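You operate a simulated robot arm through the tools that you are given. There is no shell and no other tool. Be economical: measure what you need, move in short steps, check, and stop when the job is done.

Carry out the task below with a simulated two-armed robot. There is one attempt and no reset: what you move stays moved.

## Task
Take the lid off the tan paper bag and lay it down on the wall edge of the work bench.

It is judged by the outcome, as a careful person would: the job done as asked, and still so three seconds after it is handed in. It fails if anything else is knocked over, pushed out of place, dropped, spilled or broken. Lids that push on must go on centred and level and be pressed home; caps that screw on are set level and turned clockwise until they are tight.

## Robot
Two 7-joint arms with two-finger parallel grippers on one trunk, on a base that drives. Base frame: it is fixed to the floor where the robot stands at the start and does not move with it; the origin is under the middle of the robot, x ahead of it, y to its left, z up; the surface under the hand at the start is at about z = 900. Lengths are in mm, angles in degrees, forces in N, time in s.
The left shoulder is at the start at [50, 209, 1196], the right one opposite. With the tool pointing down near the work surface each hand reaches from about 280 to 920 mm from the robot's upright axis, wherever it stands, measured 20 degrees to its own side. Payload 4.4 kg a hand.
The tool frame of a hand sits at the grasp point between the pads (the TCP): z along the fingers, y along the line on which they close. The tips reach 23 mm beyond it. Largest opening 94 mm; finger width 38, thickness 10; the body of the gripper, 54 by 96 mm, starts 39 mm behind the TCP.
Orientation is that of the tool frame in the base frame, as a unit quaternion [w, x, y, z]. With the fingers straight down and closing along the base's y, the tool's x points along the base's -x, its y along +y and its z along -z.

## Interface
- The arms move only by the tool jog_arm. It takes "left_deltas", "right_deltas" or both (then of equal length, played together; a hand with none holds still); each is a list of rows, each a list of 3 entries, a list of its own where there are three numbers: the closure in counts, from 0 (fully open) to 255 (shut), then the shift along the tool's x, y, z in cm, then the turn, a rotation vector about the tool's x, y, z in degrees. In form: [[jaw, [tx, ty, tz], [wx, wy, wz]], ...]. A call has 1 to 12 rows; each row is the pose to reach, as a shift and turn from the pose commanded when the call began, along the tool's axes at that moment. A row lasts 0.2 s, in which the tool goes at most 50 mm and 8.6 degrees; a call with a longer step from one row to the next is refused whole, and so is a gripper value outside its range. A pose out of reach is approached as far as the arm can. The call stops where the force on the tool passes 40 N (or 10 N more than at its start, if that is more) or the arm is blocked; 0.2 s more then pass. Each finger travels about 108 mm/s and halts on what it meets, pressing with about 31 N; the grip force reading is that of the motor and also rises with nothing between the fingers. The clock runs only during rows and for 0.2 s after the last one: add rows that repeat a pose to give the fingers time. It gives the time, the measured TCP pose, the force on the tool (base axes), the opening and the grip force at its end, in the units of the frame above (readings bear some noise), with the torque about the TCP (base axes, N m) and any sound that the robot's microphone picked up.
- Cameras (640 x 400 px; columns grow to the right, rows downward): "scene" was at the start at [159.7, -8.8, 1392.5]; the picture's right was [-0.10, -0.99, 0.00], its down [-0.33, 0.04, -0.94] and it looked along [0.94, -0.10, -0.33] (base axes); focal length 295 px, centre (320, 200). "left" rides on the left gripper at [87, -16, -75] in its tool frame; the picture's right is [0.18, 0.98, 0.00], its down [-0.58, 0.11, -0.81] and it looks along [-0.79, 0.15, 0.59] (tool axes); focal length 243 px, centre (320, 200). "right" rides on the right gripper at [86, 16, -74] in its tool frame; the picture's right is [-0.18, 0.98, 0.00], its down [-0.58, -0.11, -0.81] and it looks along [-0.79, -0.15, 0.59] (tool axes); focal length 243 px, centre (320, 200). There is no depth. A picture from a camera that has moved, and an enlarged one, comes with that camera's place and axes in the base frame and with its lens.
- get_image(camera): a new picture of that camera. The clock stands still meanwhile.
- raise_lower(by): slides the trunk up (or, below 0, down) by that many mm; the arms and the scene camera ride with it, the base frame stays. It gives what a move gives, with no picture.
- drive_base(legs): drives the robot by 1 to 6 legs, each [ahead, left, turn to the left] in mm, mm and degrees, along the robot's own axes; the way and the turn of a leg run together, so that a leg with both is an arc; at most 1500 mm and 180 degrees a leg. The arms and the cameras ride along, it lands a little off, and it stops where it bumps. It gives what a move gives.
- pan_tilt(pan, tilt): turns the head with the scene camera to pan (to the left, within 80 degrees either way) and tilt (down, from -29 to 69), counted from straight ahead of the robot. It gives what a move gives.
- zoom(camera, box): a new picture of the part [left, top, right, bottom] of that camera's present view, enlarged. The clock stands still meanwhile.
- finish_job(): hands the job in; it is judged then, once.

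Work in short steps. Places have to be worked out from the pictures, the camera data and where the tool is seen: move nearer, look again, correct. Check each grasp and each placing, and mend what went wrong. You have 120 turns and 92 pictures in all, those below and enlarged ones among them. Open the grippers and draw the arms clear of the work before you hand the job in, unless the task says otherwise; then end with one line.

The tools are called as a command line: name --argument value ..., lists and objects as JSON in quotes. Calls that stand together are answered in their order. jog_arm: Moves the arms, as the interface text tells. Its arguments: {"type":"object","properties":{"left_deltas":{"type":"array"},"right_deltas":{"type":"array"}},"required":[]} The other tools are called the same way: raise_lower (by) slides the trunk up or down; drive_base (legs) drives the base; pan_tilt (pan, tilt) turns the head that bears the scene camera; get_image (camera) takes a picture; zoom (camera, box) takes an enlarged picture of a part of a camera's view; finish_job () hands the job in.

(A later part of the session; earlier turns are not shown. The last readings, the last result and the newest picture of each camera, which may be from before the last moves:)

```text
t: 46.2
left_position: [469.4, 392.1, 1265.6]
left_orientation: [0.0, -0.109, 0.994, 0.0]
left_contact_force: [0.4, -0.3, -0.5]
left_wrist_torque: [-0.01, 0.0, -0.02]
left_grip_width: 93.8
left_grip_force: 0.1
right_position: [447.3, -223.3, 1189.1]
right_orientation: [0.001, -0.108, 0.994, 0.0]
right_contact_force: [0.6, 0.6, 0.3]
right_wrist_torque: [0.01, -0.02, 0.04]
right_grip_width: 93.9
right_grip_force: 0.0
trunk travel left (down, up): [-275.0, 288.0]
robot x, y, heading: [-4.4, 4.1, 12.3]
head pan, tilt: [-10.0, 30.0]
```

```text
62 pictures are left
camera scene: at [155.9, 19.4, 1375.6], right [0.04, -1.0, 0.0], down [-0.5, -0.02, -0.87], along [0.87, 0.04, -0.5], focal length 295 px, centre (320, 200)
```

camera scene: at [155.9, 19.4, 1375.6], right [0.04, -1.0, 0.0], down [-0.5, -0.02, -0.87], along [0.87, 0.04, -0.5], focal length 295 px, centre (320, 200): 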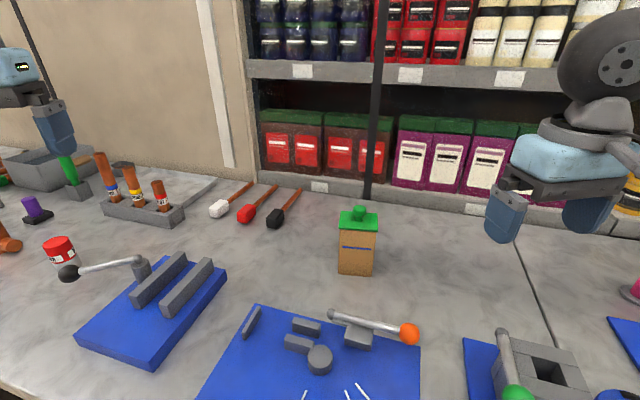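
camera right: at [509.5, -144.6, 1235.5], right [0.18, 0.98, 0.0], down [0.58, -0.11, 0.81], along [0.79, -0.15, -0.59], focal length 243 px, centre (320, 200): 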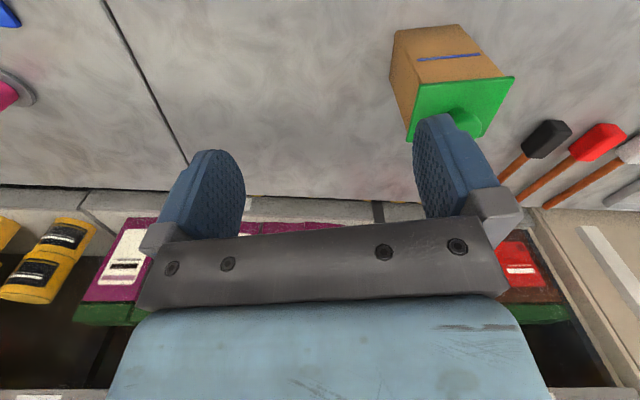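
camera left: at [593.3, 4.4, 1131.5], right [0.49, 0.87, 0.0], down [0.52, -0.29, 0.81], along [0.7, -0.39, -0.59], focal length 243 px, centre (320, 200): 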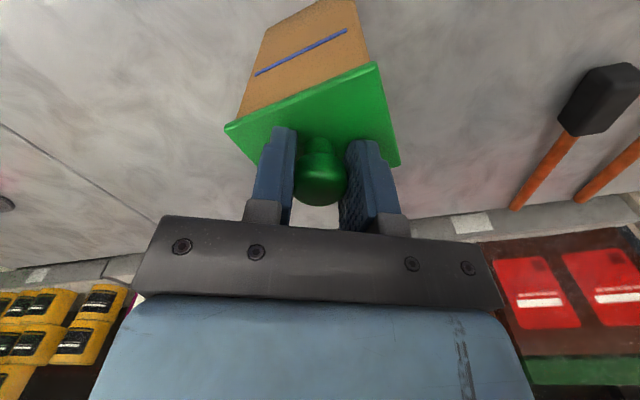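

Plan: right hand grips the bag body (≈73 wide × 56 deep, yaw ≈ -5°, centre (673, -41)) from its right side, tilted 40° below horizontal, closing along the bag's depth. First I yaw the right hand by 73° while moving it to (600, -300).

jog_arm --right_deltas '[[0, [-1.3, -1.1, 0], [0, 0, -7.3]], [0, [-2.7, -2.2, 0], [0, 0, -14.6]], [0, [-4, -3.2, 0], [0, 0, -21.9]], [0, [-5.3, -4.3, 0], [0, 0, -29.2]], [0, [-6.6, -5.4, 0], [0, 0, -36.5]], [0, [-8, -6.5, 0], [0, 0, -43.8]], [0, [-9.3, -7.6, 0], [0, 0, -51.1]], [0, [-10.6, -8.6, 0], [0, 0, -58.4]], [0, [-12, -9.7, 0], [0, 0, -65.7]], [0, [-13.3, -10.8, 0], [0, 0, -73]], [0, [-13.3, -10.8, 0], [0, 0, -73]]]'

```text
t: 48.6
left_position: [469.4, 391.0, 1266.5]
left_orientation: [0.0, -0.108, 0.994, 0.0]
left_contact_force: [-0.5, -0.4, -0.5]
left_wrist_torque: [-0.01, 0.02, -0.03]
left_grip_width: 93.8
left_grip_force: 0.0
right_position: [599.7, -299.4, 1190.9]
right_orientation: [0.0, -0.678, 0.735, 0.0]
right_contact_force: [0.5, 0.3, 0.1]
right_wrist_torque: [0.01, 0.03, -0.01]
right_grip_width: 93.8
right_grip_force: 0.2
trunk travel left (down, up): [-275.0, 288.0]
robot x, y, heading: [-0.3, -0.9, 12.6]
head pan, tilt: [-10.0, 30.0]
```

Yaw is right. Now tilt 50° about tool y so the fingers point left and 40° down.

jog_arm --right_deltas '[[0, [0, 0, 0], [0, -7.2, 0]], [0, [0, 0, 0], [0, -14.4, 0]], [0, [0, 0, 0], [0, -21.6, 0]], [0, [0, 0, 0], [0, -28.8, 0]], [0, [0, 0, 0], [0, -36, 0]], [0, [0, 0, 0], [0, -43.2, 0]], [0, [0, 0, 0], [0, -50, 0]], [0, [0, 0, 0], [0, -50, 0]]]'

get_image --camera "right"

get_image --camera "scene"

```text
t: 50.4
left_position: [470.0, 391.0, 1266.9]
left_orientation: [0.0, -0.108, 0.994, -0.001]
left_contact_force: [-0.2, 0.7, 0.5]
left_wrist_torque: [-0.03, 0.01, 0.0]
left_grip_width: 93.9
left_grip_force: 0.1
right_position: [599.7, -299.2, 1189.9]
right_orientation: [0.311, -0.615, 0.666, 0.286]
right_contact_force: [-0.6, 0.3, -0.5]
right_wrist_torque: [-0.01, 0.0, 0.02]
right_grip_width: 94.0
right_grip_force: 0.0
trunk travel left (down, up): [-275.0, 288.0]
robot x, y, heading: [1.2, 2.3, 12.6]
head pan, tilt: [-10.0, 30.0]
```

```text
61 pictures are left
camera right: at [574.7, -410.4, 1171.5], right [-0.97, 0.2, 0.14], down [0.09, -0.25, 0.96], along [0.23, 0.95, 0.23], focal length 243 px, centre (320, 200)
```

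right: 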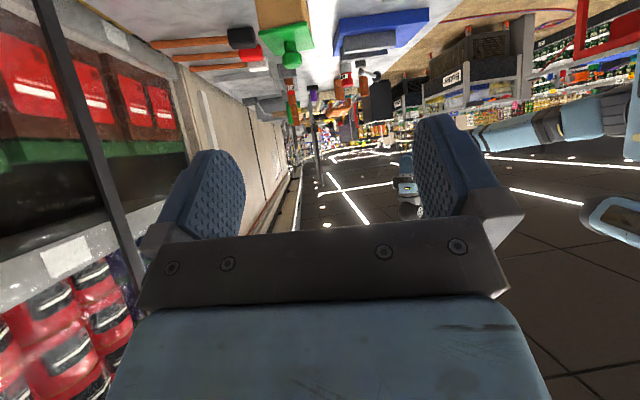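

```text
60 pictures are left
camera scene: at [155.8, 19.8, 1375.6], right [0.04, -1.0, 0.0], down [-0.5, -0.02, -0.87], along [0.87, 0.04, -0.5], focal length 295 px, centre (320, 200)
```

scene: 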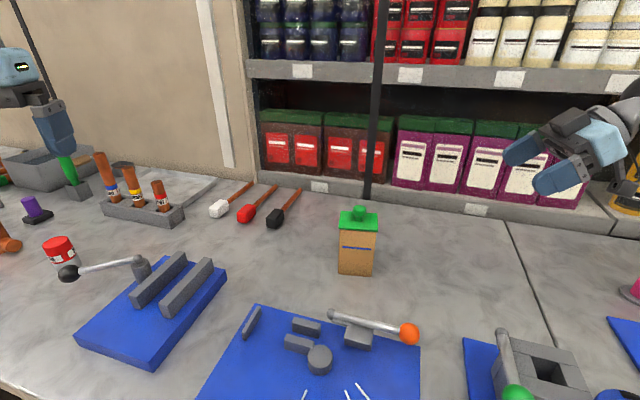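

Posture as intended. I recheck the bag's position closely while moving the right hand to a standoff beside it, (661, -165, 1037).

jog_arm --right_deltas '[[0, [0.5, -1, 4], [0, 0, 0]], [0, [1.1, -2, 8], [0, 0, 0]], [0, [1.7, -3, 12], [0, 0, 0]], [0, [2.3, -4, 16], [0, 0, 0]], [0, [2.82, -5, 20.45], [0, 0, 0]], [0, [2.82, -5, 20.45], [0, 0, 0]]]'

zoom --camera "scene" --box '[300, 180, 480, 300]'

get_image --camera "right"

```text
t: 51.8
left_position: [468.2, 390.3, 1266.1]
left_orientation: [0.001, -0.108, 0.994, -0.001]
left_contact_force: [0.4, -0.6, 0.2]
left_wrist_torque: [-0.01, -0.04, 0.01]
left_grip_width: 93.9
left_grip_force: 0.1
right_position: [661.3, -164.8, 1037.1]
right_orientation: [0.311, -0.615, 0.665, 0.287]
right_contact_force: [-0.3, -0.2, 0.7]
right_wrist_torque: [0.0, 0.01, 0.0]
right_grip_width: 94.1
right_grip_force: 0.0
trunk travel left (down, up): [-275.0, 288.0]
robot x, y, heading: [-1.7, -1.6, 12.3]
head pan, tilt: [-10.0, 30.0]
```

```text
3.33 times, centred on (390, 240) of scene
camera zoom: at [154.9, 18.9, 1375.8], right [0.04, -1.0, 0.0], down [-0.5, -0.02, -0.87], along [0.87, 0.04, -0.5], focal length 984 px, centre (87, 67)
```

zoom: 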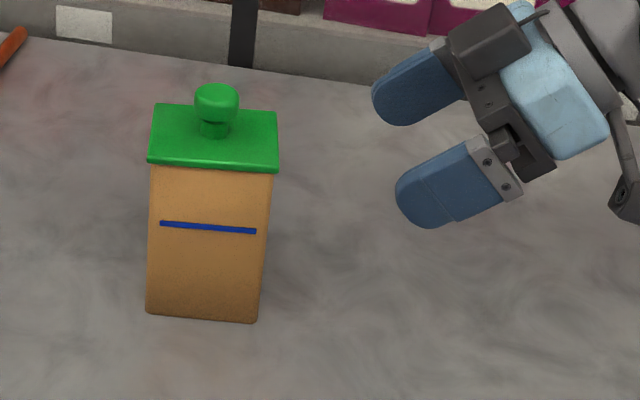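

```text
58 pictures are left
camera right: at [635.4, -277.1, 1019.9], right [-0.97, 0.2, 0.14], down [0.09, -0.25, 0.96], along [0.23, 0.95, 0.23], focal length 243 px, centre (320, 200)
```

right: 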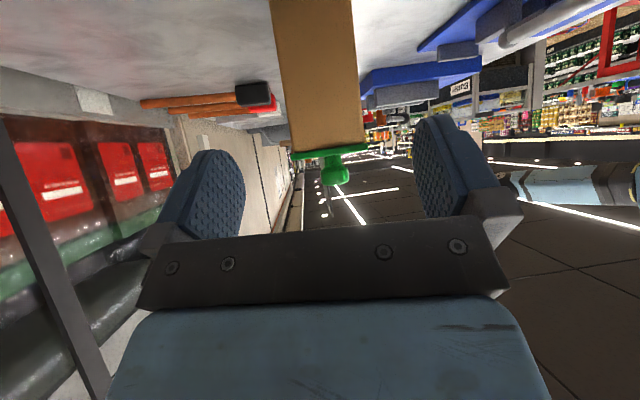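

Bag centre ≈ (673, -38), and the right camera shows it centred between the fingers. I advance to 40 mm short and check.

jog_arm --right_deltas '[[0, [-0.1, -0.15, 3], [0, 0, 0]], [0, [-0.2, -0.3, 6], [0, 0, 0]], [0, [-0.3, -0.42, 8.4], [0, 0, 0]], [0, [-0.3, -0.42, 8.4], [0, 0, 0]]]'

zoom --camera "scene" --box '[300, 180, 480, 300]'

get_image --camera "right"

```text
t: 52.8
left_position: [469.5, 391.1, 1266.5]
left_orientation: [0.0, -0.109, 0.994, -0.001]
left_contact_force: [-0.1, 0.0, -0.6]
left_wrist_torque: [0.01, 0.03, 0.01]
left_grip_width: 93.8
left_grip_force: 0.1
right_position: [665.4, -103.3, 990.9]
right_orientation: [0.31, -0.615, 0.667, 0.285]
right_contact_force: [-0.2, -0.5, 0.5]
right_wrist_torque: [-0.02, 0.02, 0.0]
right_grip_width: 93.9
right_grip_force: 0.1
right hand out of reach, approached as far as the arm can: row 3, 4
trunk travel left (down, up): [-275.0, 288.0]
robot x, y, heading: [1.3, 1.6, 12.7]
head pan, tilt: [-10.0, 30.0]
```

```text
3.33 times, centred on (390, 240) of scene
camera zoom: at [155.8, 18.9, 1375.7], right [0.04, -1.0, 0.0], down [-0.5, -0.02, -0.87], along [0.87, 0.04, -0.5], focal length 984 px, centre (87, 67)
```

zoom: 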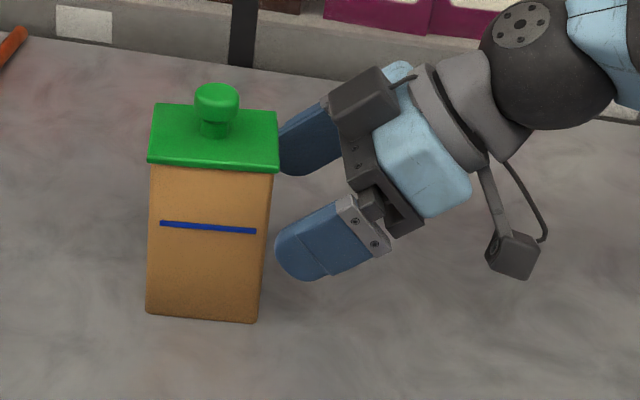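

```text
56 pictures are left
camera right: at [640.7, -214.1, 973.5], right [-0.97, 0.2, 0.14], down [0.09, -0.25, 0.96], along [0.23, 0.95, 0.22], focal length 243 px, centre (320, 200)
```

right: 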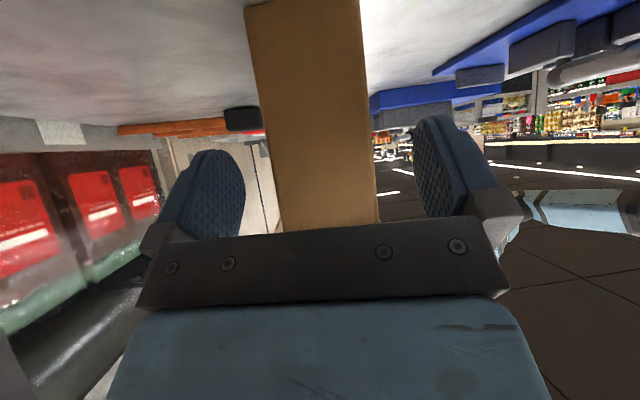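

The arm binds just short of the grip. Earlier evidence says a higher hand relative to the trunk frees it, so I back off, raise the hand 150 mm and lower the trunk 150 mm.

jog_arm --right_deltas '[[0, [0, 0, -2.5], [0, 0, 0]], [0, [0, 0, -5], [0, 0, 0]], [0, [-3, 0, -7.5], [0, 0, 0]], [0, [-6, 0, -10], [0, 0, 0]], [0, [-9, 0, -12.5], [0, 0, 0]], [0, [-11.5, 0, -14.6], [0, 0, 0]], [0, [-11.5, 0, -14.6], [0, 0, 0]]]'

raise_lower --by -150

get_image --camera "scene"

```text
t: 54.4
left_position: [470.3, 389.8, 1266.3]
left_orientation: [0.0, -0.109, 0.994, 0.0]
left_contact_force: [0.3, 0.2, 0.0]
left_wrist_torque: [0.02, -0.02, 0.03]
left_grip_width: 94.2
left_grip_force: 0.0
right_position: [663.1, -139.6, 1173.8]
right_orientation: [0.31, -0.615, 0.666, 0.287]
right_contact_force: [1.6, 0.3, -0.5]
right_wrist_torque: [0.0, -0.01, -0.02]
right_grip_width: 94.3
right_grip_force: 0.2
trunk travel left (down, up): [-275.0, 288.0]
robot x, y, heading: [1.7, 3.8, 12.5]
head pan, tilt: [-10.0, 30.0]
```

```text
t: 56.1
left_position: [469.4, 391.4, 1116.0]
left_orientation: [0.0, -0.109, 0.994, 0.001]
left_contact_force: [-0.3, 0.6, -0.2]
left_wrist_torque: [0.03, 0.0, 0.01]
left_grip_width: 94.1
left_grip_force: 0.0
right_position: [662.2, -138.6, 1022.8]
right_orientation: [0.311, -0.615, 0.666, 0.286]
right_contact_force: [-0.1, 0.0, 0.4]
right_wrist_torque: [0.02, -0.01, 0.0]
right_grip_width: 94.0
right_grip_force: 0.1
trunk travel left (down, up): [-125.0, 438.0]
robot x, y, heading: [-2.1, 0.8, 12.3]
head pan, tilt: [-10.0, 30.0]
```

```text
55 pictures are left
camera scene: at [155.7, 19.3, 1225.7], right [0.04, -1.0, 0.0], down [-0.5, -0.02, -0.87], along [0.87, 0.04, -0.5], focal length 295 px, centre (320, 200)
```

scene: 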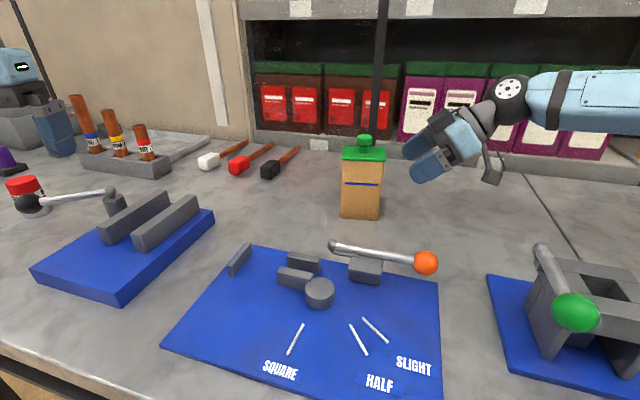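

Now advance again to the grip pose (672, -68, 960).

jog_arm --right_deltas '[[0, [0.1, -0.2, 3], [0, 0, 0]], [0, [0.2, -0.43, 5.5], [0, 0, 0]], [0, [0.2, -0.43, 7.5], [0, 0, 0]], [0, [0.2, -0.43, 9.5], [0, 0, 0]], [0, [0.2, -0.43, 9.5], [0, 0, 0]]]'

zoom --camera "scene" --box '[300, 110, 480, 230]'

get_image --camera "right"

```text
t: 57.3
left_position: [468.9, 389.8, 1115.0]
left_orientation: [0.0, -0.109, 0.994, 0.0]
left_contact_force: [1.6, 0.0, 0.8]
left_wrist_torque: [0.02, -0.01, 0.04]
left_grip_width: 94.0
left_grip_force: 0.0
right_position: [673.1, -67.4, 961.1]
right_orientation: [0.31, -0.615, 0.666, 0.288]
right_contact_force: [0.0, -0.7, 0.5]
right_wrist_torque: [0.01, -0.02, 0.01]
right_grip_width: 94.0
right_grip_force: 0.0
trunk travel left (down, up): [-125.0, 438.0]
robot x, y, heading: [1.0, 1.0, 12.4]
head pan, tilt: [-10.0, 30.0]
```

```text
3.33 times, centred on (390, 170) of scene
camera zoom: at [155.8, 19.1, 1225.6], right [0.04, -1.0, 0.0], down [-0.5, -0.02, -0.87], along [0.87, 0.04, -0.5], focal length 984 px, centre (87, 300)
```

zoom: 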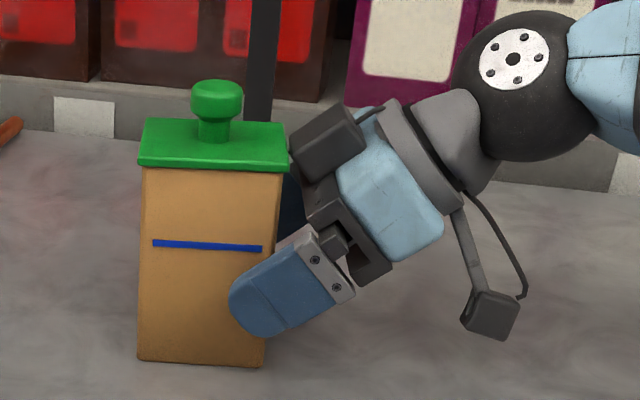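

```text
53 pictures are left
camera right: at [648.1, -178.3, 943.2], right [-0.97, 0.2, 0.14], down [0.09, -0.25, 0.96], along [0.23, 0.95, 0.23], focal length 243 px, centre (320, 200)
```

right: 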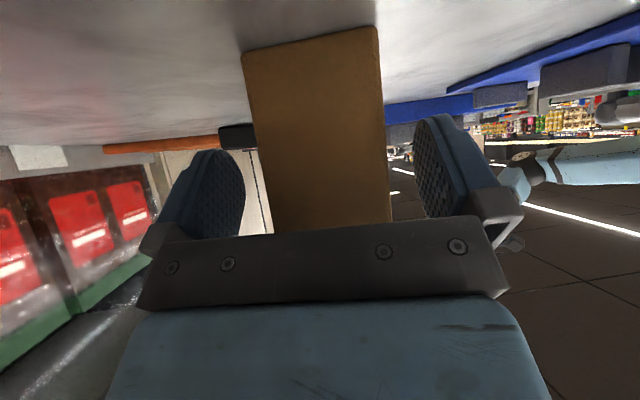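

Right fingers straddle the bag, centred. Before closing, I bring the left hand above the knob at z≈1125.

jog_arm --left_deltas '[[0, [-0.9, -4.2, -0.5], [0, 0, 0]], [0, [-1.9, -8.4, -1], [0, 0, 0]], [0, [-2.9, -12.6, -1], [0, 0, 0]], [0, [-3.9, -16.8, -1], [0, 0, 0]], [0, [-4.8, -21, -1], [0, 0, 0]], [0, [-5.8, -25.2, -1], [0, 0, 0]], [0, [-6.8, -29.4, -1], [0, 0, 0]], [0, [-7.7, -33.6, -1], [0, 0, 0]], [0, [-8.7, -37.8, -1], [0, 0, 0]], [0, [-9.7, -42, -1], [0, 0, 0]], [0, [-10.6, -46.2, -1], [0, 0, 0]], [0, [-10.6, -46.2, -1], [0, 0, 0]]]'

get_image --camera "left"

get_image --camera "scene"

```text
t: 59.9
left_position: [672.2, -35.6, 1124.9]
left_orientation: [0.0, -0.109, 0.994, -0.001]
left_contact_force: [-0.4, 0.6, -0.3]
left_wrist_torque: [-0.04, 0.0, -0.03]
left_grip_width: 93.8
left_grip_force: 0.1
right_position: [673.0, -65.2, 962.6]
right_orientation: [0.311, -0.615, 0.666, 0.287]
right_contact_force: [0.2, -0.3, 0.0]
right_wrist_torque: [0.03, 0.01, 0.0]
right_grip_width: 94.3
right_grip_force: 0.1
trunk travel left (down, up): [-125.0, 438.0]
robot x, y, heading: [5.9, -0.8, 12.5]
head pan, tilt: [-10.0, 30.0]
```

```text
52 pictures are left
camera left: at [592.5, -69.4, 1199.6], right [-0.39, 0.92, 0.0], down [0.54, 0.23, 0.81], along [0.74, 0.32, -0.59], focal length 243 px, centre (320, 200)
```

left: 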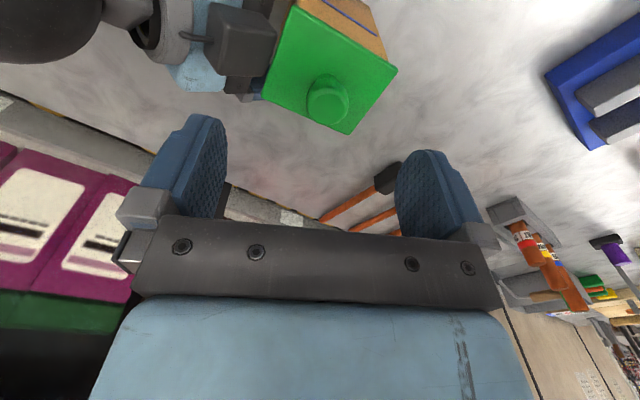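

```text
51 pictures are left
camera scene: at [155.8, 20.5, 1225.6], right [0.04, -1.0, 0.0], down [-0.5, -0.02, -0.87], along [0.87, 0.04, -0.5], focal length 295 px, centre (320, 200)
```

scene: 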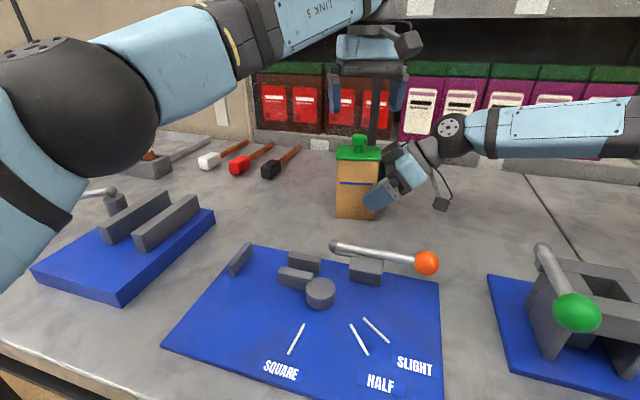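

Both hands are in place. I close the right hand on the bag body and watch it.

jog_arm --right_deltas '[[60, [0, 0, 0], [0, 0, 0]], [90, [0, 0, 0], [0, 0, 0]], [255, [0, 0, 0], [0, 0, 0]], [255, [0, 0, 0], [0, 0, 0]], [255, [0, 0, 0], [0, 0, 0]]]' --left_deltas '[[0, [0.1, 0.2, 0], [0, 0, 0]], [0, [0.2, 0.5, 1], [0, 0, 0]], [0, [0.2, 0.5, 2.5], [0, 0, 0]], [0, [0.2, 0.5, 4], [0, 0, 0]], [0, [0.2, 0.5, 4], [0, 0, 0]]]'

get_image --camera "left"

get_image --camera "right"

zoom --camera "scene" --box '[300, 90, 480, 230]'

```text
t: 61.1
left_position: [668.2, -34.0, 1085.3]
left_orientation: [-0.001, -0.109, 0.994, 0.0]
left_contact_force: [-0.1, 0.7, -0.4]
left_wrist_torque: [-0.02, 0.0, 0.02]
left_grip_width: 94.3
left_grip_force: 0.0
right_position: [672.7, -66.5, 961.9]
right_orientation: [0.31, -0.615, 0.666, 0.287]
right_contact_force: [-0.6, -0.6, 0.2]
right_wrist_torque: [0.07, 0.04, 0.02]
right_grip_width: 59.1
right_grip_force: 30.8
trunk travel left (down, up): [-125.0, 438.0]
robot x, y, heading: [0.3, 0.0, 12.2]
head pan, tilt: [-10.0, 30.0]
```

```text
50 pictures are left
camera left: at [589.2, -65.9, 1159.5], right [-0.39, 0.92, 0.0], down [0.54, 0.23, 0.81], along [0.74, 0.32, -0.59], focal length 243 px, centre (320, 200)
```

left: 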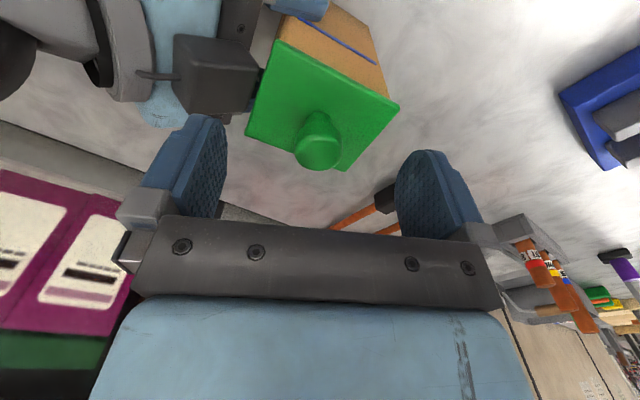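

```text
49 pictures are left
camera right: at [648.1, -178.3, 943.6], right [-0.97, 0.2, 0.14], down [0.09, -0.25, 0.96], along [0.23, 0.95, 0.23], focal length 243 px, centre (320, 200)
```

right: 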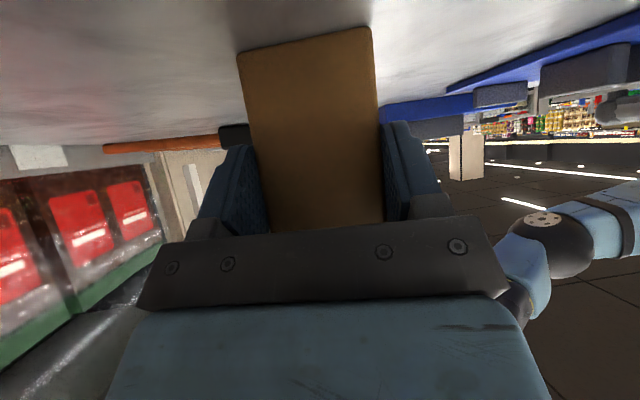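

```text
2.86 times, centred on (390, 160) of scene
camera zoom: at [155.8, 19.3, 1225.6], right [0.04, -1.0, 0.0], down [-0.5, -0.02, -0.87], along [0.87, 0.04, -0.5], focal length 843 px, centre (120, 314)
```

zoom: 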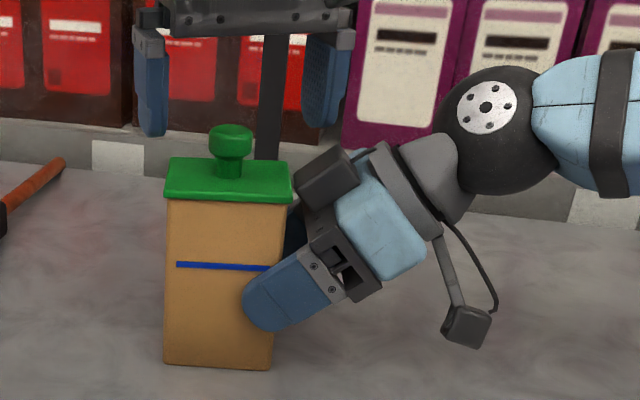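

Bag is held (59 mm). To keep the left finger clear of the right gripper's corner, I half-close the left hand (~50 mm) before descending around the knob.

jog_arm --left_deltas '[[115, [0, 0, 0], [0, 0, 0]], [115, [0, 0, 0], [0, 0, 0]], [115, [0, 0, 0], [0, 0, 0]]]'

get_image --camera "left"

zoom --camera "scene" --box '[300, 90, 480, 230]'

```text
t: 61.9
left_position: [669.2, -32.9, 1085.4]
left_orientation: [0.001, -0.109, 0.994, 0.0]
left_contact_force: [0.2, 0.8, 0.5]
left_wrist_torque: [0.01, 0.0, 0.0]
left_grip_width: 51.3
left_grip_force: 0.0
right_position: [672.2, -66.3, 961.3]
right_orientation: [0.31, -0.615, 0.666, 0.286]
right_contact_force: [-0.1, -0.1, 0.7]
right_wrist_torque: [0.04, 0.03, 0.02]
right_grip_width: 59.3
right_grip_force: 31.3
trunk travel left (down, up): [-125.0, 438.0]
robot x, y, heading: [-1.1, 2.3, 12.5]
head pan, tilt: [-10.0, 30.0]
```

```text
47 pictures are left
camera left: at [589.2, -66.0, 1159.5], right [-0.39, 0.92, 0.0], down [0.54, 0.23, 0.81], along [0.74, 0.32, -0.59], focal length 243 px, centre (320, 200)
```

left: 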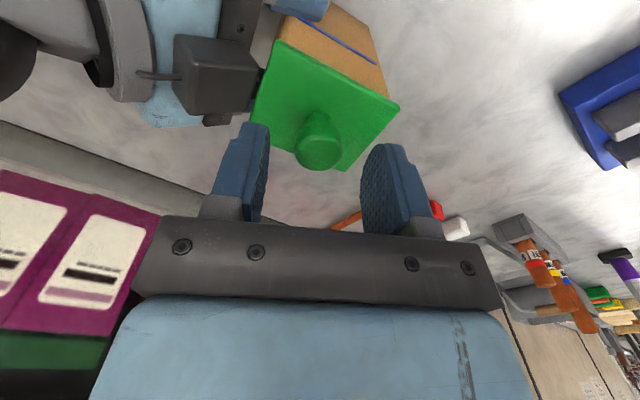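

```text
2.86 times, centred on (390, 160) of scene
camera zoom: at [155.8, 19.3, 1225.6], right [0.04, -1.0, 0.0], down [-0.5, -0.02, -0.87], along [0.87, 0.04, -0.5], focal length 843 px, centre (120, 314)
```

zoom: 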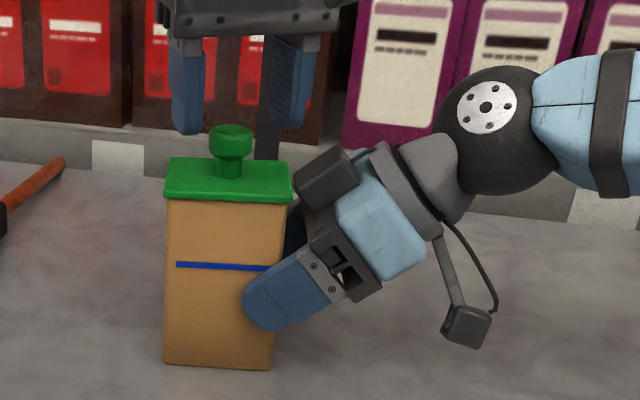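

Fingers are either side of the knob. Descend 27 mm and close.

jog_arm --left_deltas '[[115, [0, 0, 1], [0, 0, 0]], [115, [0, 0, 2], [0, 0, 0]], [115, [0, 0, 2.75], [0, 0, 0]], [115, [0, 0, 2.75], [0, 0, 0]], [255, [0, 0, 2.75], [0, 0, 0]], [255, [0, 0, 2.75], [0, 0, 0]], [255, [0, 0, 2.75], [0, 0, 0]]]'

zoom --camera "scene" --box '[300, 90, 480, 230]'

```text
t: 63.5
left_position: [669.3, -31.3, 1058.7]
left_orientation: [0.0, -0.109, 0.994, 0.0]
left_contact_force: [0.0, -0.6, 0.0]
left_wrist_torque: [0.0, -0.01, 0.02]
left_grip_width: 25.4
left_grip_force: 30.8
right_position: [674.0, -66.5, 961.6]
right_orientation: [0.311, -0.614, 0.666, 0.287]
right_contact_force: [0.1, 0.7, 0.8]
right_wrist_torque: [0.02, 0.0, -0.02]
right_grip_width: 59.2
right_grip_force: 31.2
trunk travel left (down, up): [-125.0, 438.0]
robot x, y, heading: [-1.3, 0.3, 12.5]
head pan, tilt: [-10.0, 30.0]
heard: snap
```

```text
2.86 times, centred on (390, 160) of scene
camera zoom: at [155.8, 19.3, 1225.6], right [0.04, -1.0, 0.0], down [-0.5, -0.02, -0.87], along [0.87, 0.04, -0.5], focal length 843 px, centre (120, 314)
```

zoom: 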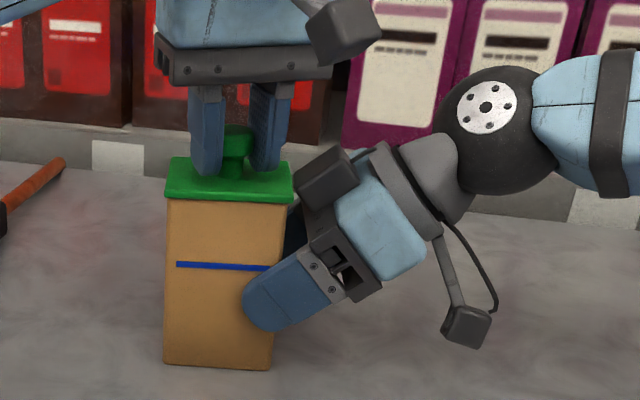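

A snap was heard – the lid seems to have come loose. I lift slowly.

jog_arm --left_deltas '[[255, [0, 0, -0.3], [0, 0, 0]], [255, [0, 0, -0.6], [0, 0, 0]], [255, [0, 0, -1], [0, 0, 0]], [255, [0, 0, -1.5], [0, 0, 0]], [255, [0, 0, -2], [0, 0, 0]], [255, [0, 0, -2], [0, 0, 0]]]'

zoom --camera "scene" --box '[300, 90, 480, 230]'

```text
t: 64.9
left_position: [669.6, -31.7, 1078.6]
left_orientation: [0.0, -0.109, 0.994, 0.0]
left_contact_force: [0.2, 0.4, -0.3]
left_wrist_torque: [0.01, -0.03, 0.03]
left_grip_width: 25.2
left_grip_force: 31.1
right_position: [673.7, -66.4, 962.0]
right_orientation: [0.311, -0.615, 0.666, 0.287]
right_contact_force: [-0.5, 0.6, 0.8]
right_wrist_torque: [-0.03, 0.05, -0.01]
right_grip_width: 59.4
right_grip_force: 30.4
trunk travel left (down, up): [-125.0, 438.0]
robot x, y, heading: [2.4, -0.9, 12.4]
head pan, tilt: [-10.0, 30.0]
```

```text
2.86 times, centred on (390, 160) of scene
camera zoom: at [155.8, 19.3, 1225.6], right [0.04, -1.0, 0.0], down [-0.5, -0.02, -0.87], along [0.87, 0.04, -0.5], focal length 843 px, centre (120, 314)
```

zoom: 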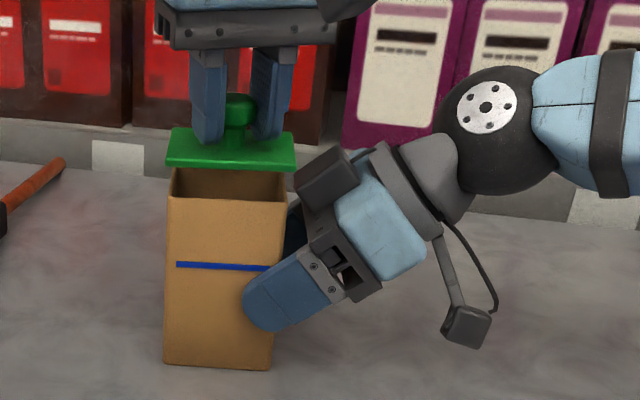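

The lid is off and the bag stayed. I raise the lid well clear, then open the right hand and back it out along its approach.

jog_arm --left_deltas '[[255, [0, 0, -3], [0, 0, 0]], [255, [0, 0, -6], [0, 0, 0]], [255, [0, 0, -9], [0, 0, 0]], [255, [0, 0, -9], [0, 0, 0]]]'

jog_arm --right_deltas '[[60, [0, 0, 0], [0, 0, 0]], [0, [0, 0, 0], [0, 0, 0]], [0, [0, 0, 0], [0, 0, 0]], [0, [0, 0, 0], [0, 0, 0]], [0, [0, 0, -2.5], [0, 0, 0]], [0, [0, 0, -6], [0, 0, 0]], [0, [0, 0, -10], [0, 0, 0]], [0, [0, 0, -14], [0, 0, 0]], [0, [0, 0, -18], [0, 0, 0]], [0, [0, 0, -18], [0, 0, 0]]]'

get_image --camera "scene"

```text
t: 65.9
left_position: [670.2, -32.1, 1168.9]
left_orientation: [0.0, -0.108, 0.994, 0.001]
left_contact_force: [0.8, 0.8, -0.8]
left_wrist_torque: [-0.02, -0.04, -0.01]
left_grip_width: 25.5
left_grip_force: 31.3
right_position: [673.2, -66.8, 960.9]
right_orientation: [0.311, -0.615, 0.665, 0.287]
right_contact_force: [0.0, 0.7, 0.2]
right_wrist_torque: [0.02, 0.01, -0.01]
right_grip_width: 59.2
right_grip_force: 30.8
trunk travel left (down, up): [-125.0, 438.0]
robot x, y, heading: [0.0, -0.9, 12.4]
head pan, tilt: [-10.0, 30.0]
```

```text
t: 68.1
left_position: [670.0, -32.7, 1167.3]
left_orientation: [-0.001, -0.109, 0.994, 0.0]
left_contact_force: [0.6, -0.8, 0.4]
left_wrist_torque: [0.0, 0.0, 0.01]
left_grip_width: 25.7
left_grip_force: 30.6
right_position: [662.7, -203.6, 1077.9]
right_orientation: [0.31, -0.615, 0.666, 0.286]
right_contact_force: [0.2, 0.7, -0.2]
right_wrist_torque: [0.01, -0.02, 0.02]
right_grip_width: 94.2
right_grip_force: 0.1
trunk travel left (down, up): [-125.0, 438.0]
robot x, y, heading: [-2.3, -1.2, 12.5]
head pan, tilt: [-10.0, 30.0]
```

```text
43 pictures are left
camera scene: at [156.3, 19.6, 1225.5], right [0.04, -1.0, 0.0], down [-0.5, -0.02, -0.87], along [0.87, 0.04, -0.5], focal length 295 px, centre (320, 200)
```

scene: 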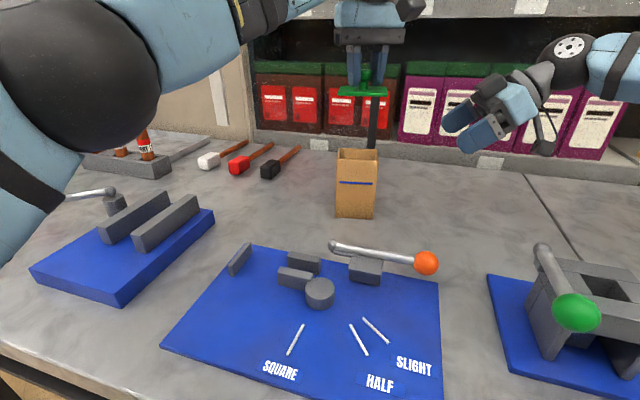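

The bag stands open and upright. I restore the trunk height, then retract both hands for turning.

raise_lower --by 150

jog_arm --left_deltas '[[255, [1.1, 3.45, 0], [0, 0, 0]], [255, [2.2, 6.9, 0], [0, 0, 0]], [255, [3.3, 10.35, 0], [0, 0, 0]], [255, [4.4, 13.8, 0], [0, 0, 0]], [255, [5.5, 17.25, 0], [0, 0, 0]], [255, [6.6, 20.7, 0], [0, 0, 0]], [255, [7.7, 24.15, 0], [0, 0, 0]], [255, [8.8, 27.6, 0], [0, 0, 0]], [255, [8.8, 27.6, 0], [0, 0, 0]]]' --right_deltas '[[0, [0.9, 2.4, -1.1], [0, 0, 0]], [0, [1.8, 4.8, -2.2], [0, 0, 0]], [0, [2.8, 7.2, -3.3], [0, 0, 0]], [0, [3.7, 9.6, -4.4], [0, 0, 0]], [0, [4.6, 12, -5.5], [0, 0, 0]], [0, [5.6, 14.4, -6.6], [0, 0, 0]], [0, [6.5, 16.8, -7.7], [0, 0, 0]], [0, [7.4, 19.1, -8.8], [0, 0, 0]], [0, [7.4, 19.1, -8.8], [0, 0, 0]]]'

```text
t: 69.9
left_position: [669.4, -31.3, 1318.3]
left_orientation: [0.0, -0.108, 0.994, 0.0]
left_contact_force: [1.0, -0.3, -0.7]
left_wrist_torque: [0.01, 0.0, 0.02]
left_grip_width: 25.4
left_grip_force: 30.3
right_position: [661.2, -204.0, 1227.6]
right_orientation: [0.311, -0.614, 0.666, 0.286]
right_contact_force: [-0.4, 0.5, 0.1]
right_wrist_torque: [-0.01, 0.0, 0.02]
right_grip_width: 94.0
right_grip_force: 0.0
trunk travel left (down, up): [-275.0, 288.0]
robot x, y, heading: [-0.4, 0.6, 12.5]
head pan, tilt: [-10.0, 30.0]
```

```text
t: 71.9
left_position: [525.1, 214.5, 1318.3]
left_orientation: [0.0, -0.11, 0.994, 0.0]
left_contact_force: [0.0, 0.7, -0.3]
left_wrist_torque: [0.02, 0.05, 0.02]
left_grip_width: 25.2
left_grip_force: 31.5
right_position: [461.7, -303.0, 1229.4]
right_orientation: [0.311, -0.614, 0.666, 0.287]
right_contact_force: [0.2, 0.9, 0.3]
right_wrist_torque: [0.01, -0.03, 0.02]
right_grip_width: 93.7
right_grip_force: 0.0
trunk travel left (down, up): [-275.0, 288.0]
robot x, y, heading: [0.4, -1.1, 12.4]
head pan, tilt: [-10.0, 30.0]
```

Now turn the base right by 55°.

drive_base --legs '[[0, 0, -28], [0, 0, -27]]'

pan_tilt --pan 32 --tilt 30

get_image --camera "scene"

```text
t: 75.1
left_position: [472.6, -313.1, 1318.8]
left_orientation: [0.0, 0.369, 0.93, 0.0]
left_contact_force: [0.6, -0.4, -0.5]
left_wrist_torque: [-0.02, 0.0, 0.04]
left_grip_width: 25.4
left_grip_force: 30.9
right_position: [9.0, -552.2, 1230.5]
right_orientation: [0.408, -0.233, 0.876, 0.108]
right_contact_force: [0.1, 0.9, -1.1]
right_wrist_torque: [-0.01, -0.02, 0.04]
right_grip_width: 93.9
right_grip_force: 0.0
trunk travel left (down, up): [-275.0, 288.0]
robot x, y, heading: [0.7, 1.4, -43.2]
head pan, tilt: [-10.0, 30.0]
```

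```text
t: 76.2
left_position: [472.9, -313.0, 1318.8]
left_orientation: [0.0, 0.369, 0.929, 0.0]
left_contact_force: [0.3, 0.5, -0.2]
left_wrist_torque: [0.0, 0.0, 0.0]
left_grip_width: 25.2
left_grip_force: 30.8
right_position: [7.7, -552.8, 1230.4]
right_orientation: [0.409, -0.232, 0.876, 0.108]
right_contact_force: [1.0, 0.1, 0.0]
right_wrist_torque: [0.01, 0.0, 0.01]
right_grip_width: 94.0
right_grip_force: 0.0
trunk travel left (down, up): [-275.0, 288.0]
robot x, y, heading: [0.2, -3.3, -43.4]
head pan, tilt: [32.0, 30.0]
```

```text
42 pictures are left
camera scene: at [137.4, -63.1, 1375.6], right [-0.2, -0.98, 0.0], down [-0.49, 0.1, -0.87], along [0.85, -0.17, -0.5], focal length 295 px, centre (320, 200)
```

scene: 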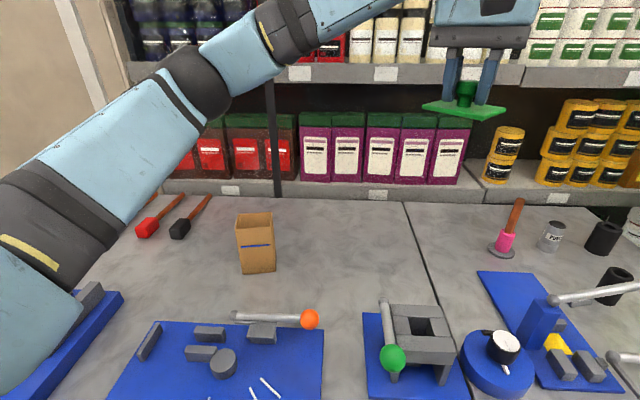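

Edge line confirmed. I carry the lid to (830, -125, 1020), well clear of the bag, turning it 45° so it lies square with the bench edge.

jog_arm --left_deltas '[[255, [-1.2, 3.5, 2.7], [0, 0, -4.1]], [255, [-2.4, 7, 5.5], [0, 0, -8.2]], [255, [-3.6, 10.4, 8.2], [0, 0, -12.3]], [255, [-4.8, 13.9, 10.9], [0, 0, -16.4]], [255, [-6, 17.4, 13.6], [0, 0, -20.5]], [255, [-7.1, 20.8, 16.4], [0, 0, -24.6]], [255, [-8.3, 24.3, 19.1], [0, 0, -28.7]], [255, [-9.5, 27.8, 21.8], [0, 0, -32.8]], [255, [-10.7, 31.3, 24.5], [0, 0, -36.9]], [255, [-11.9, 34.7, 27.3], [0, 0, -41]], [255, [-13.1, 38.2, 30], [0, 0, -45]], [255, [-13.1, 38.2, 30], [0, 0, -45]]]'

get_image --camera "scene"

get_image --camera "left"

```text
t: 78.8
left_position: [827.8, -126.8, 1019.9]
left_orientation: [0.001, -0.016, 1.0, 0.0]
left_contact_force: [-0.8, 0.4, 0.0]
left_wrist_torque: [0.02, 0.02, 0.03]
left_grip_width: 25.3
left_grip_force: 31.0
right_position: [7.8, -552.2, 1228.5]
right_orientation: [0.409, -0.232, 0.876, 0.108]
right_contact_force: [-0.1, 0.2, -1.0]
right_wrist_torque: [0.0, 0.01, 0.01]
right_grip_width: 94.0
right_grip_force: 0.1
trunk travel left (down, up): [-275.0, 288.0]
robot x, y, heading: [2.2, 3.0, -43.6]
head pan, tilt: [32.0, 30.0]
```

```text
41 pictures are left
camera scene: at [136.7, -63.4, 1375.7], right [-0.2, -0.98, 0.0], down [-0.49, 0.1, -0.87], along [0.85, -0.17, -0.5], focal length 295 px, centre (320, 200)
```

scene: 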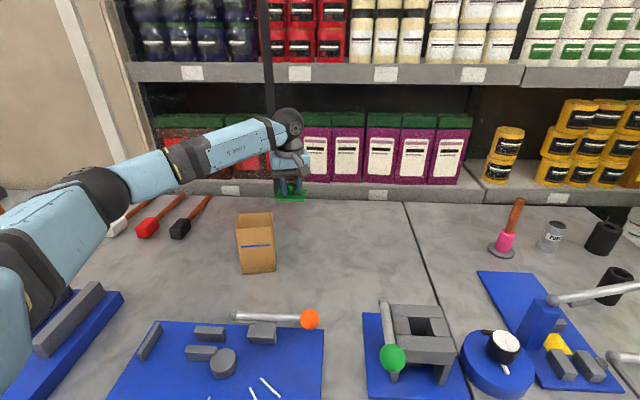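

```text
40 pictures are left
camera left: at [743.6, -144.1, 1093.7], right [-0.21, 0.98, 0.0], down [0.58, 0.13, 0.81], along [0.79, 0.17, -0.59], focal length 243 px, centre (320, 200)
```

left: 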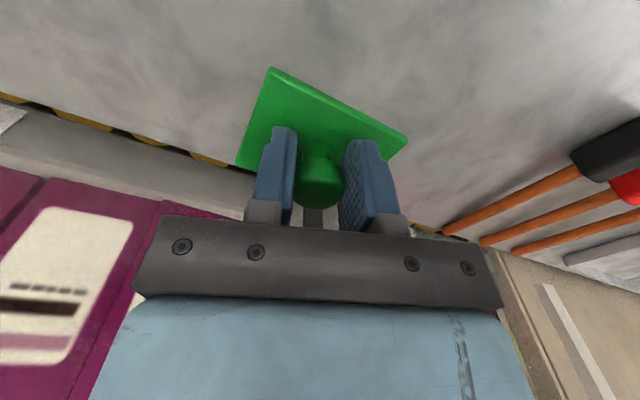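

Level and aligned. Edge re-measured from the hand camera agrees. I move to (930, -98) at z≈975.

jog_arm --left_deltas '[[255, [-3, 0.8, 1], [0, 0, 0]], [255, [-6, 1.6, 2], [0, 0, 0]], [255, [-8.5, 2.1, 3.5], [0, 0, 0]], [255, [-10.3, 2.6, 4.5], [0, 0, 0]], [255, [-10.3, 2.6, 4.5], [0, 0, 0]]]'

get_image --camera "left"

zoom --camera "scene" --box '[200, 80, 400, 220]'

```text
t: 80.0
left_position: [931.5, -94.5, 974.9]
left_orientation: [0.0, -0.015, 1.0, -0.001]
left_contact_force: [0.0, -0.3, -0.3]
left_wrist_torque: [-0.02, -0.04, -0.03]
left_grip_width: 25.5
left_grip_force: 30.6
right_position: [8.9, -552.4, 1230.5]
right_orientation: [0.409, -0.232, 0.876, 0.108]
right_contact_force: [-0.3, -0.6, -0.1]
right_wrist_torque: [0.05, 0.05, 0.01]
right_grip_width: 94.2
right_grip_force: 0.1
trunk travel left (down, up): [-275.0, 288.0]
robot x, y, heading: [-1.6, 4.1, -43.3]
head pan, tilt: [32.0, 30.0]
```

```text
39 pictures are left
camera left: at [846.8, -113.5, 1048.4], right [-0.21, 0.98, 0.0], down [0.58, 0.13, 0.81], along [0.79, 0.17, -0.59], focal length 243 px, centre (320, 200)
```

left: 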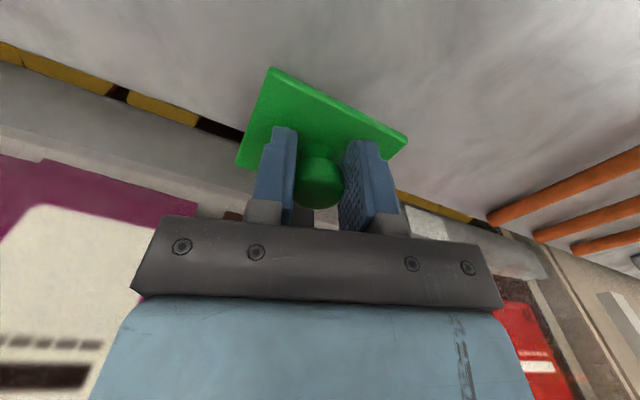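

```text
2.86 times, centred on (300, 150) of scene
camera zoom: at [137.2, -63.0, 1375.7], right [-0.2, -0.98, 0.0], down [-0.49, 0.1, -0.87], along [0.85, -0.17, -0.5], focal length 843 px, centre (377, 343)
```

zoom: 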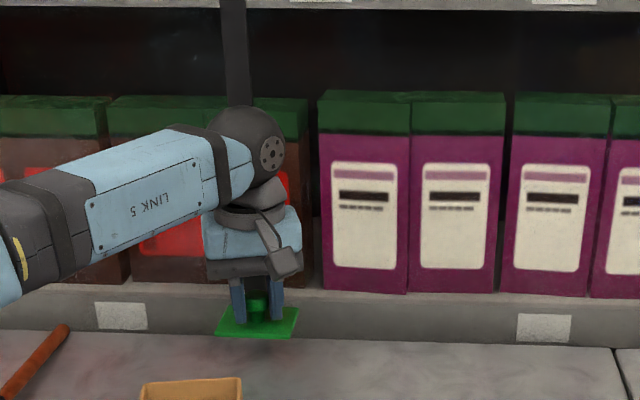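

Lid centre is ~64 mm from the far edge, squarely on the bench. I lower gently until contact.

jog_arm --left_deltas '[[255, [0, 0, 1], [0, 0, 0]], [255, [0, 0, 2], [0, 0, 0]], [255, [0, 0, 2.7], [0, 0, 0]], [255, [0, 0, 3.1], [0, 0, 0]], [255, [0, 0, 3.1], [0, 0, 0]]]'

zoom --camera "scene" --box '[230, 140, 350, 220]'

get_image --camera "left"

```text
t: 81.2
left_position: [932.1, -96.5, 943.0]
left_orientation: [0.001, -0.015, 1.0, 0.0]
left_contact_force: [-0.6, 0.2, 0.8]
left_wrist_torque: [-0.02, 0.0, 0.0]
left_grip_width: 25.5
left_grip_force: 31.1
right_position: [7.8, -552.9, 1230.8]
right_orientation: [0.408, -0.232, 0.876, 0.108]
right_contact_force: [-0.8, 0.1, -0.3]
right_wrist_torque: [-0.03, -0.01, 0.0]
right_grip_width: 93.9
right_grip_force: 0.1
trunk travel left (down, up): [-275.0, 288.0]
robot x, y, heading: [0.2, -2.8, -43.4]
head pan, tilt: [32.0, 30.0]
```

```text
5.00 times, centred on (290, 180) of scene
camera zoom: at [137.4, -63.0, 1375.6], right [-0.2, -0.98, 0.0], down [-0.49, 0.1, -0.87], along [0.85, -0.17, -0.5], focal length 1475 px, centre (470, 300)
```

zoom: 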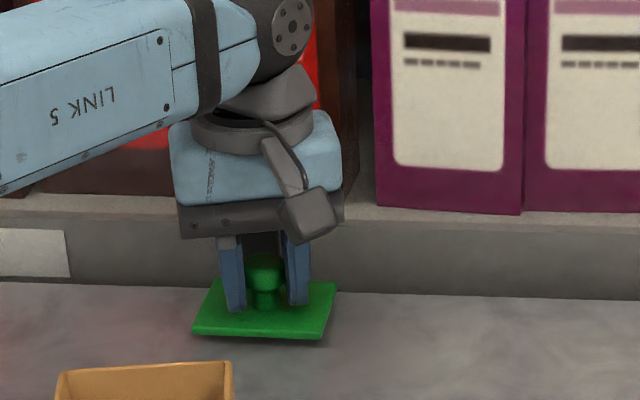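

```text
36 pictures are left
camera left: at [847.7, -114.2, 1016.4], right [-0.21, 0.98, 0.0], down [0.58, 0.13, 0.81], along [0.79, 0.17, -0.59], focal length 243 px, centre (320, 200)
```

left: 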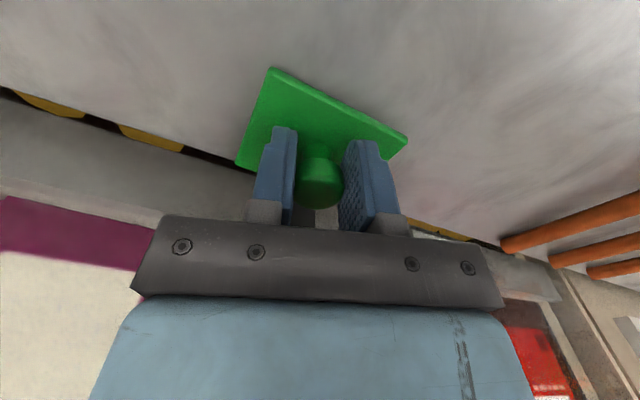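

Nearly down, no contact yet. I continue in 2 mm steps.

jog_arm --left_deltas '[[255, [0, 0, 0.2], [0, 0, 0]], [255, [0, 0, 0.4], [0, 0, 0]], [255, [0, 0, 0.5], [0, 0, 0]], [255, [0, 0, 0.5], [0, 0, 0]]]'

```text
t: 82.2
left_position: [932.5, -97.0, 937.5]
left_orientation: [0.001, -0.014, 1.0, 0.0]
left_contact_force: [-0.4, 0.1, 0.4]
left_wrist_torque: [0.05, 0.0, -0.02]
left_grip_width: 25.6
left_grip_force: 30.7
right_position: [8.6, -552.0, 1231.6]
right_orientation: [0.409, -0.232, 0.876, 0.108]
right_contact_force: [0.3, 0.2, 0.4]
right_wrist_torque: [-0.01, 0.01, -0.03]
right_grip_width: 94.0
right_grip_force: 0.1
trunk travel left (down, up): [-275.0, 288.0]
robot x, y, heading: [-0.8, 3.3, -43.3]
head pan, tilt: [32.0, 30.0]
```

jog_arm --left_deltas '[[255, [0, 0, 0.15], [0, 0, 0]], [255, [0, 0, 0.3], [0, 0, 0]], [255, [0, 0, 0.3], [0, 0, 0]]]'

zoom --camera "scene" --box '[230, 140, 350, 220]'

```text
t: 83.0
left_position: [932.2, -95.5, 935.9]
left_orientation: [0.0, -0.015, 1.0, 0.0]
left_contact_force: [-0.3, 0.1, 0.7]
left_wrist_torque: [-0.02, 0.01, 0.0]
left_grip_width: 25.4
left_grip_force: 31.5
right_position: [8.3, -552.2, 1230.7]
right_orientation: [0.408, -0.232, 0.876, 0.109]
right_contact_force: [-0.6, 0.1, 0.0]
right_wrist_torque: [0.0, -0.04, 0.02]
right_grip_width: 94.0
right_grip_force: 0.1
trunk travel left (down, up): [-275.0, 288.0]
robot x, y, heading: [-0.6, 1.0, -43.2]
head pan, tilt: [32.0, 30.0]
```

```text
5.00 times, centred on (290, 180) of scene
camera zoom: at [137.4, -63.0, 1375.6], right [-0.2, -0.98, 0.0], down [-0.49, 0.1, -0.87], along [0.85, -0.17, -0.5], focal length 1475 px, centre (470, 300)
```

zoom: 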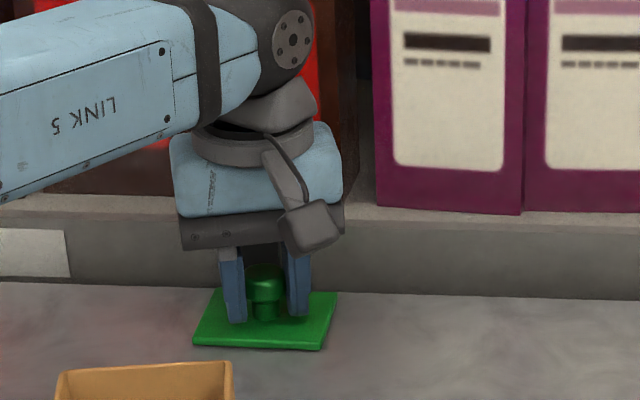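

Still no contact; continue slowly.

jog_arm --left_deltas '[[255, [0, 0, 0.1], [0, 0, 0]], [255, [0, 0, 0.2], [0, 0, 0]], [255, [0, 0, 0.3], [0, 0, 0]], [255, [0, 0, 0.3], [0, 0, 0]]]'

```text
t: 84.0
left_position: [931.8, -95.7, 933.5]
left_orientation: [0.001, -0.015, 1.0, -0.001]
left_contact_force: [4.4, -1.5, 7.7]
left_wrist_torque: [0.03, -0.14, -0.05]
left_grip_width: 25.3
left_grip_force: 31.7
right_position: [7.1, -552.1, 1230.2]
right_orientation: [0.409, -0.232, 0.876, 0.108]
right_contact_force: [0.4, 0.3, 0.8]
right_wrist_torque: [0.0, -0.02, -0.03]
right_grip_width: 94.1
right_grip_force: 0.2
trunk travel left (down, up): [-275.0, 288.0]
robot x, y, heading: [-2.0, -0.9, -43.4]
head pan, tilt: [32.0, 30.0]
```

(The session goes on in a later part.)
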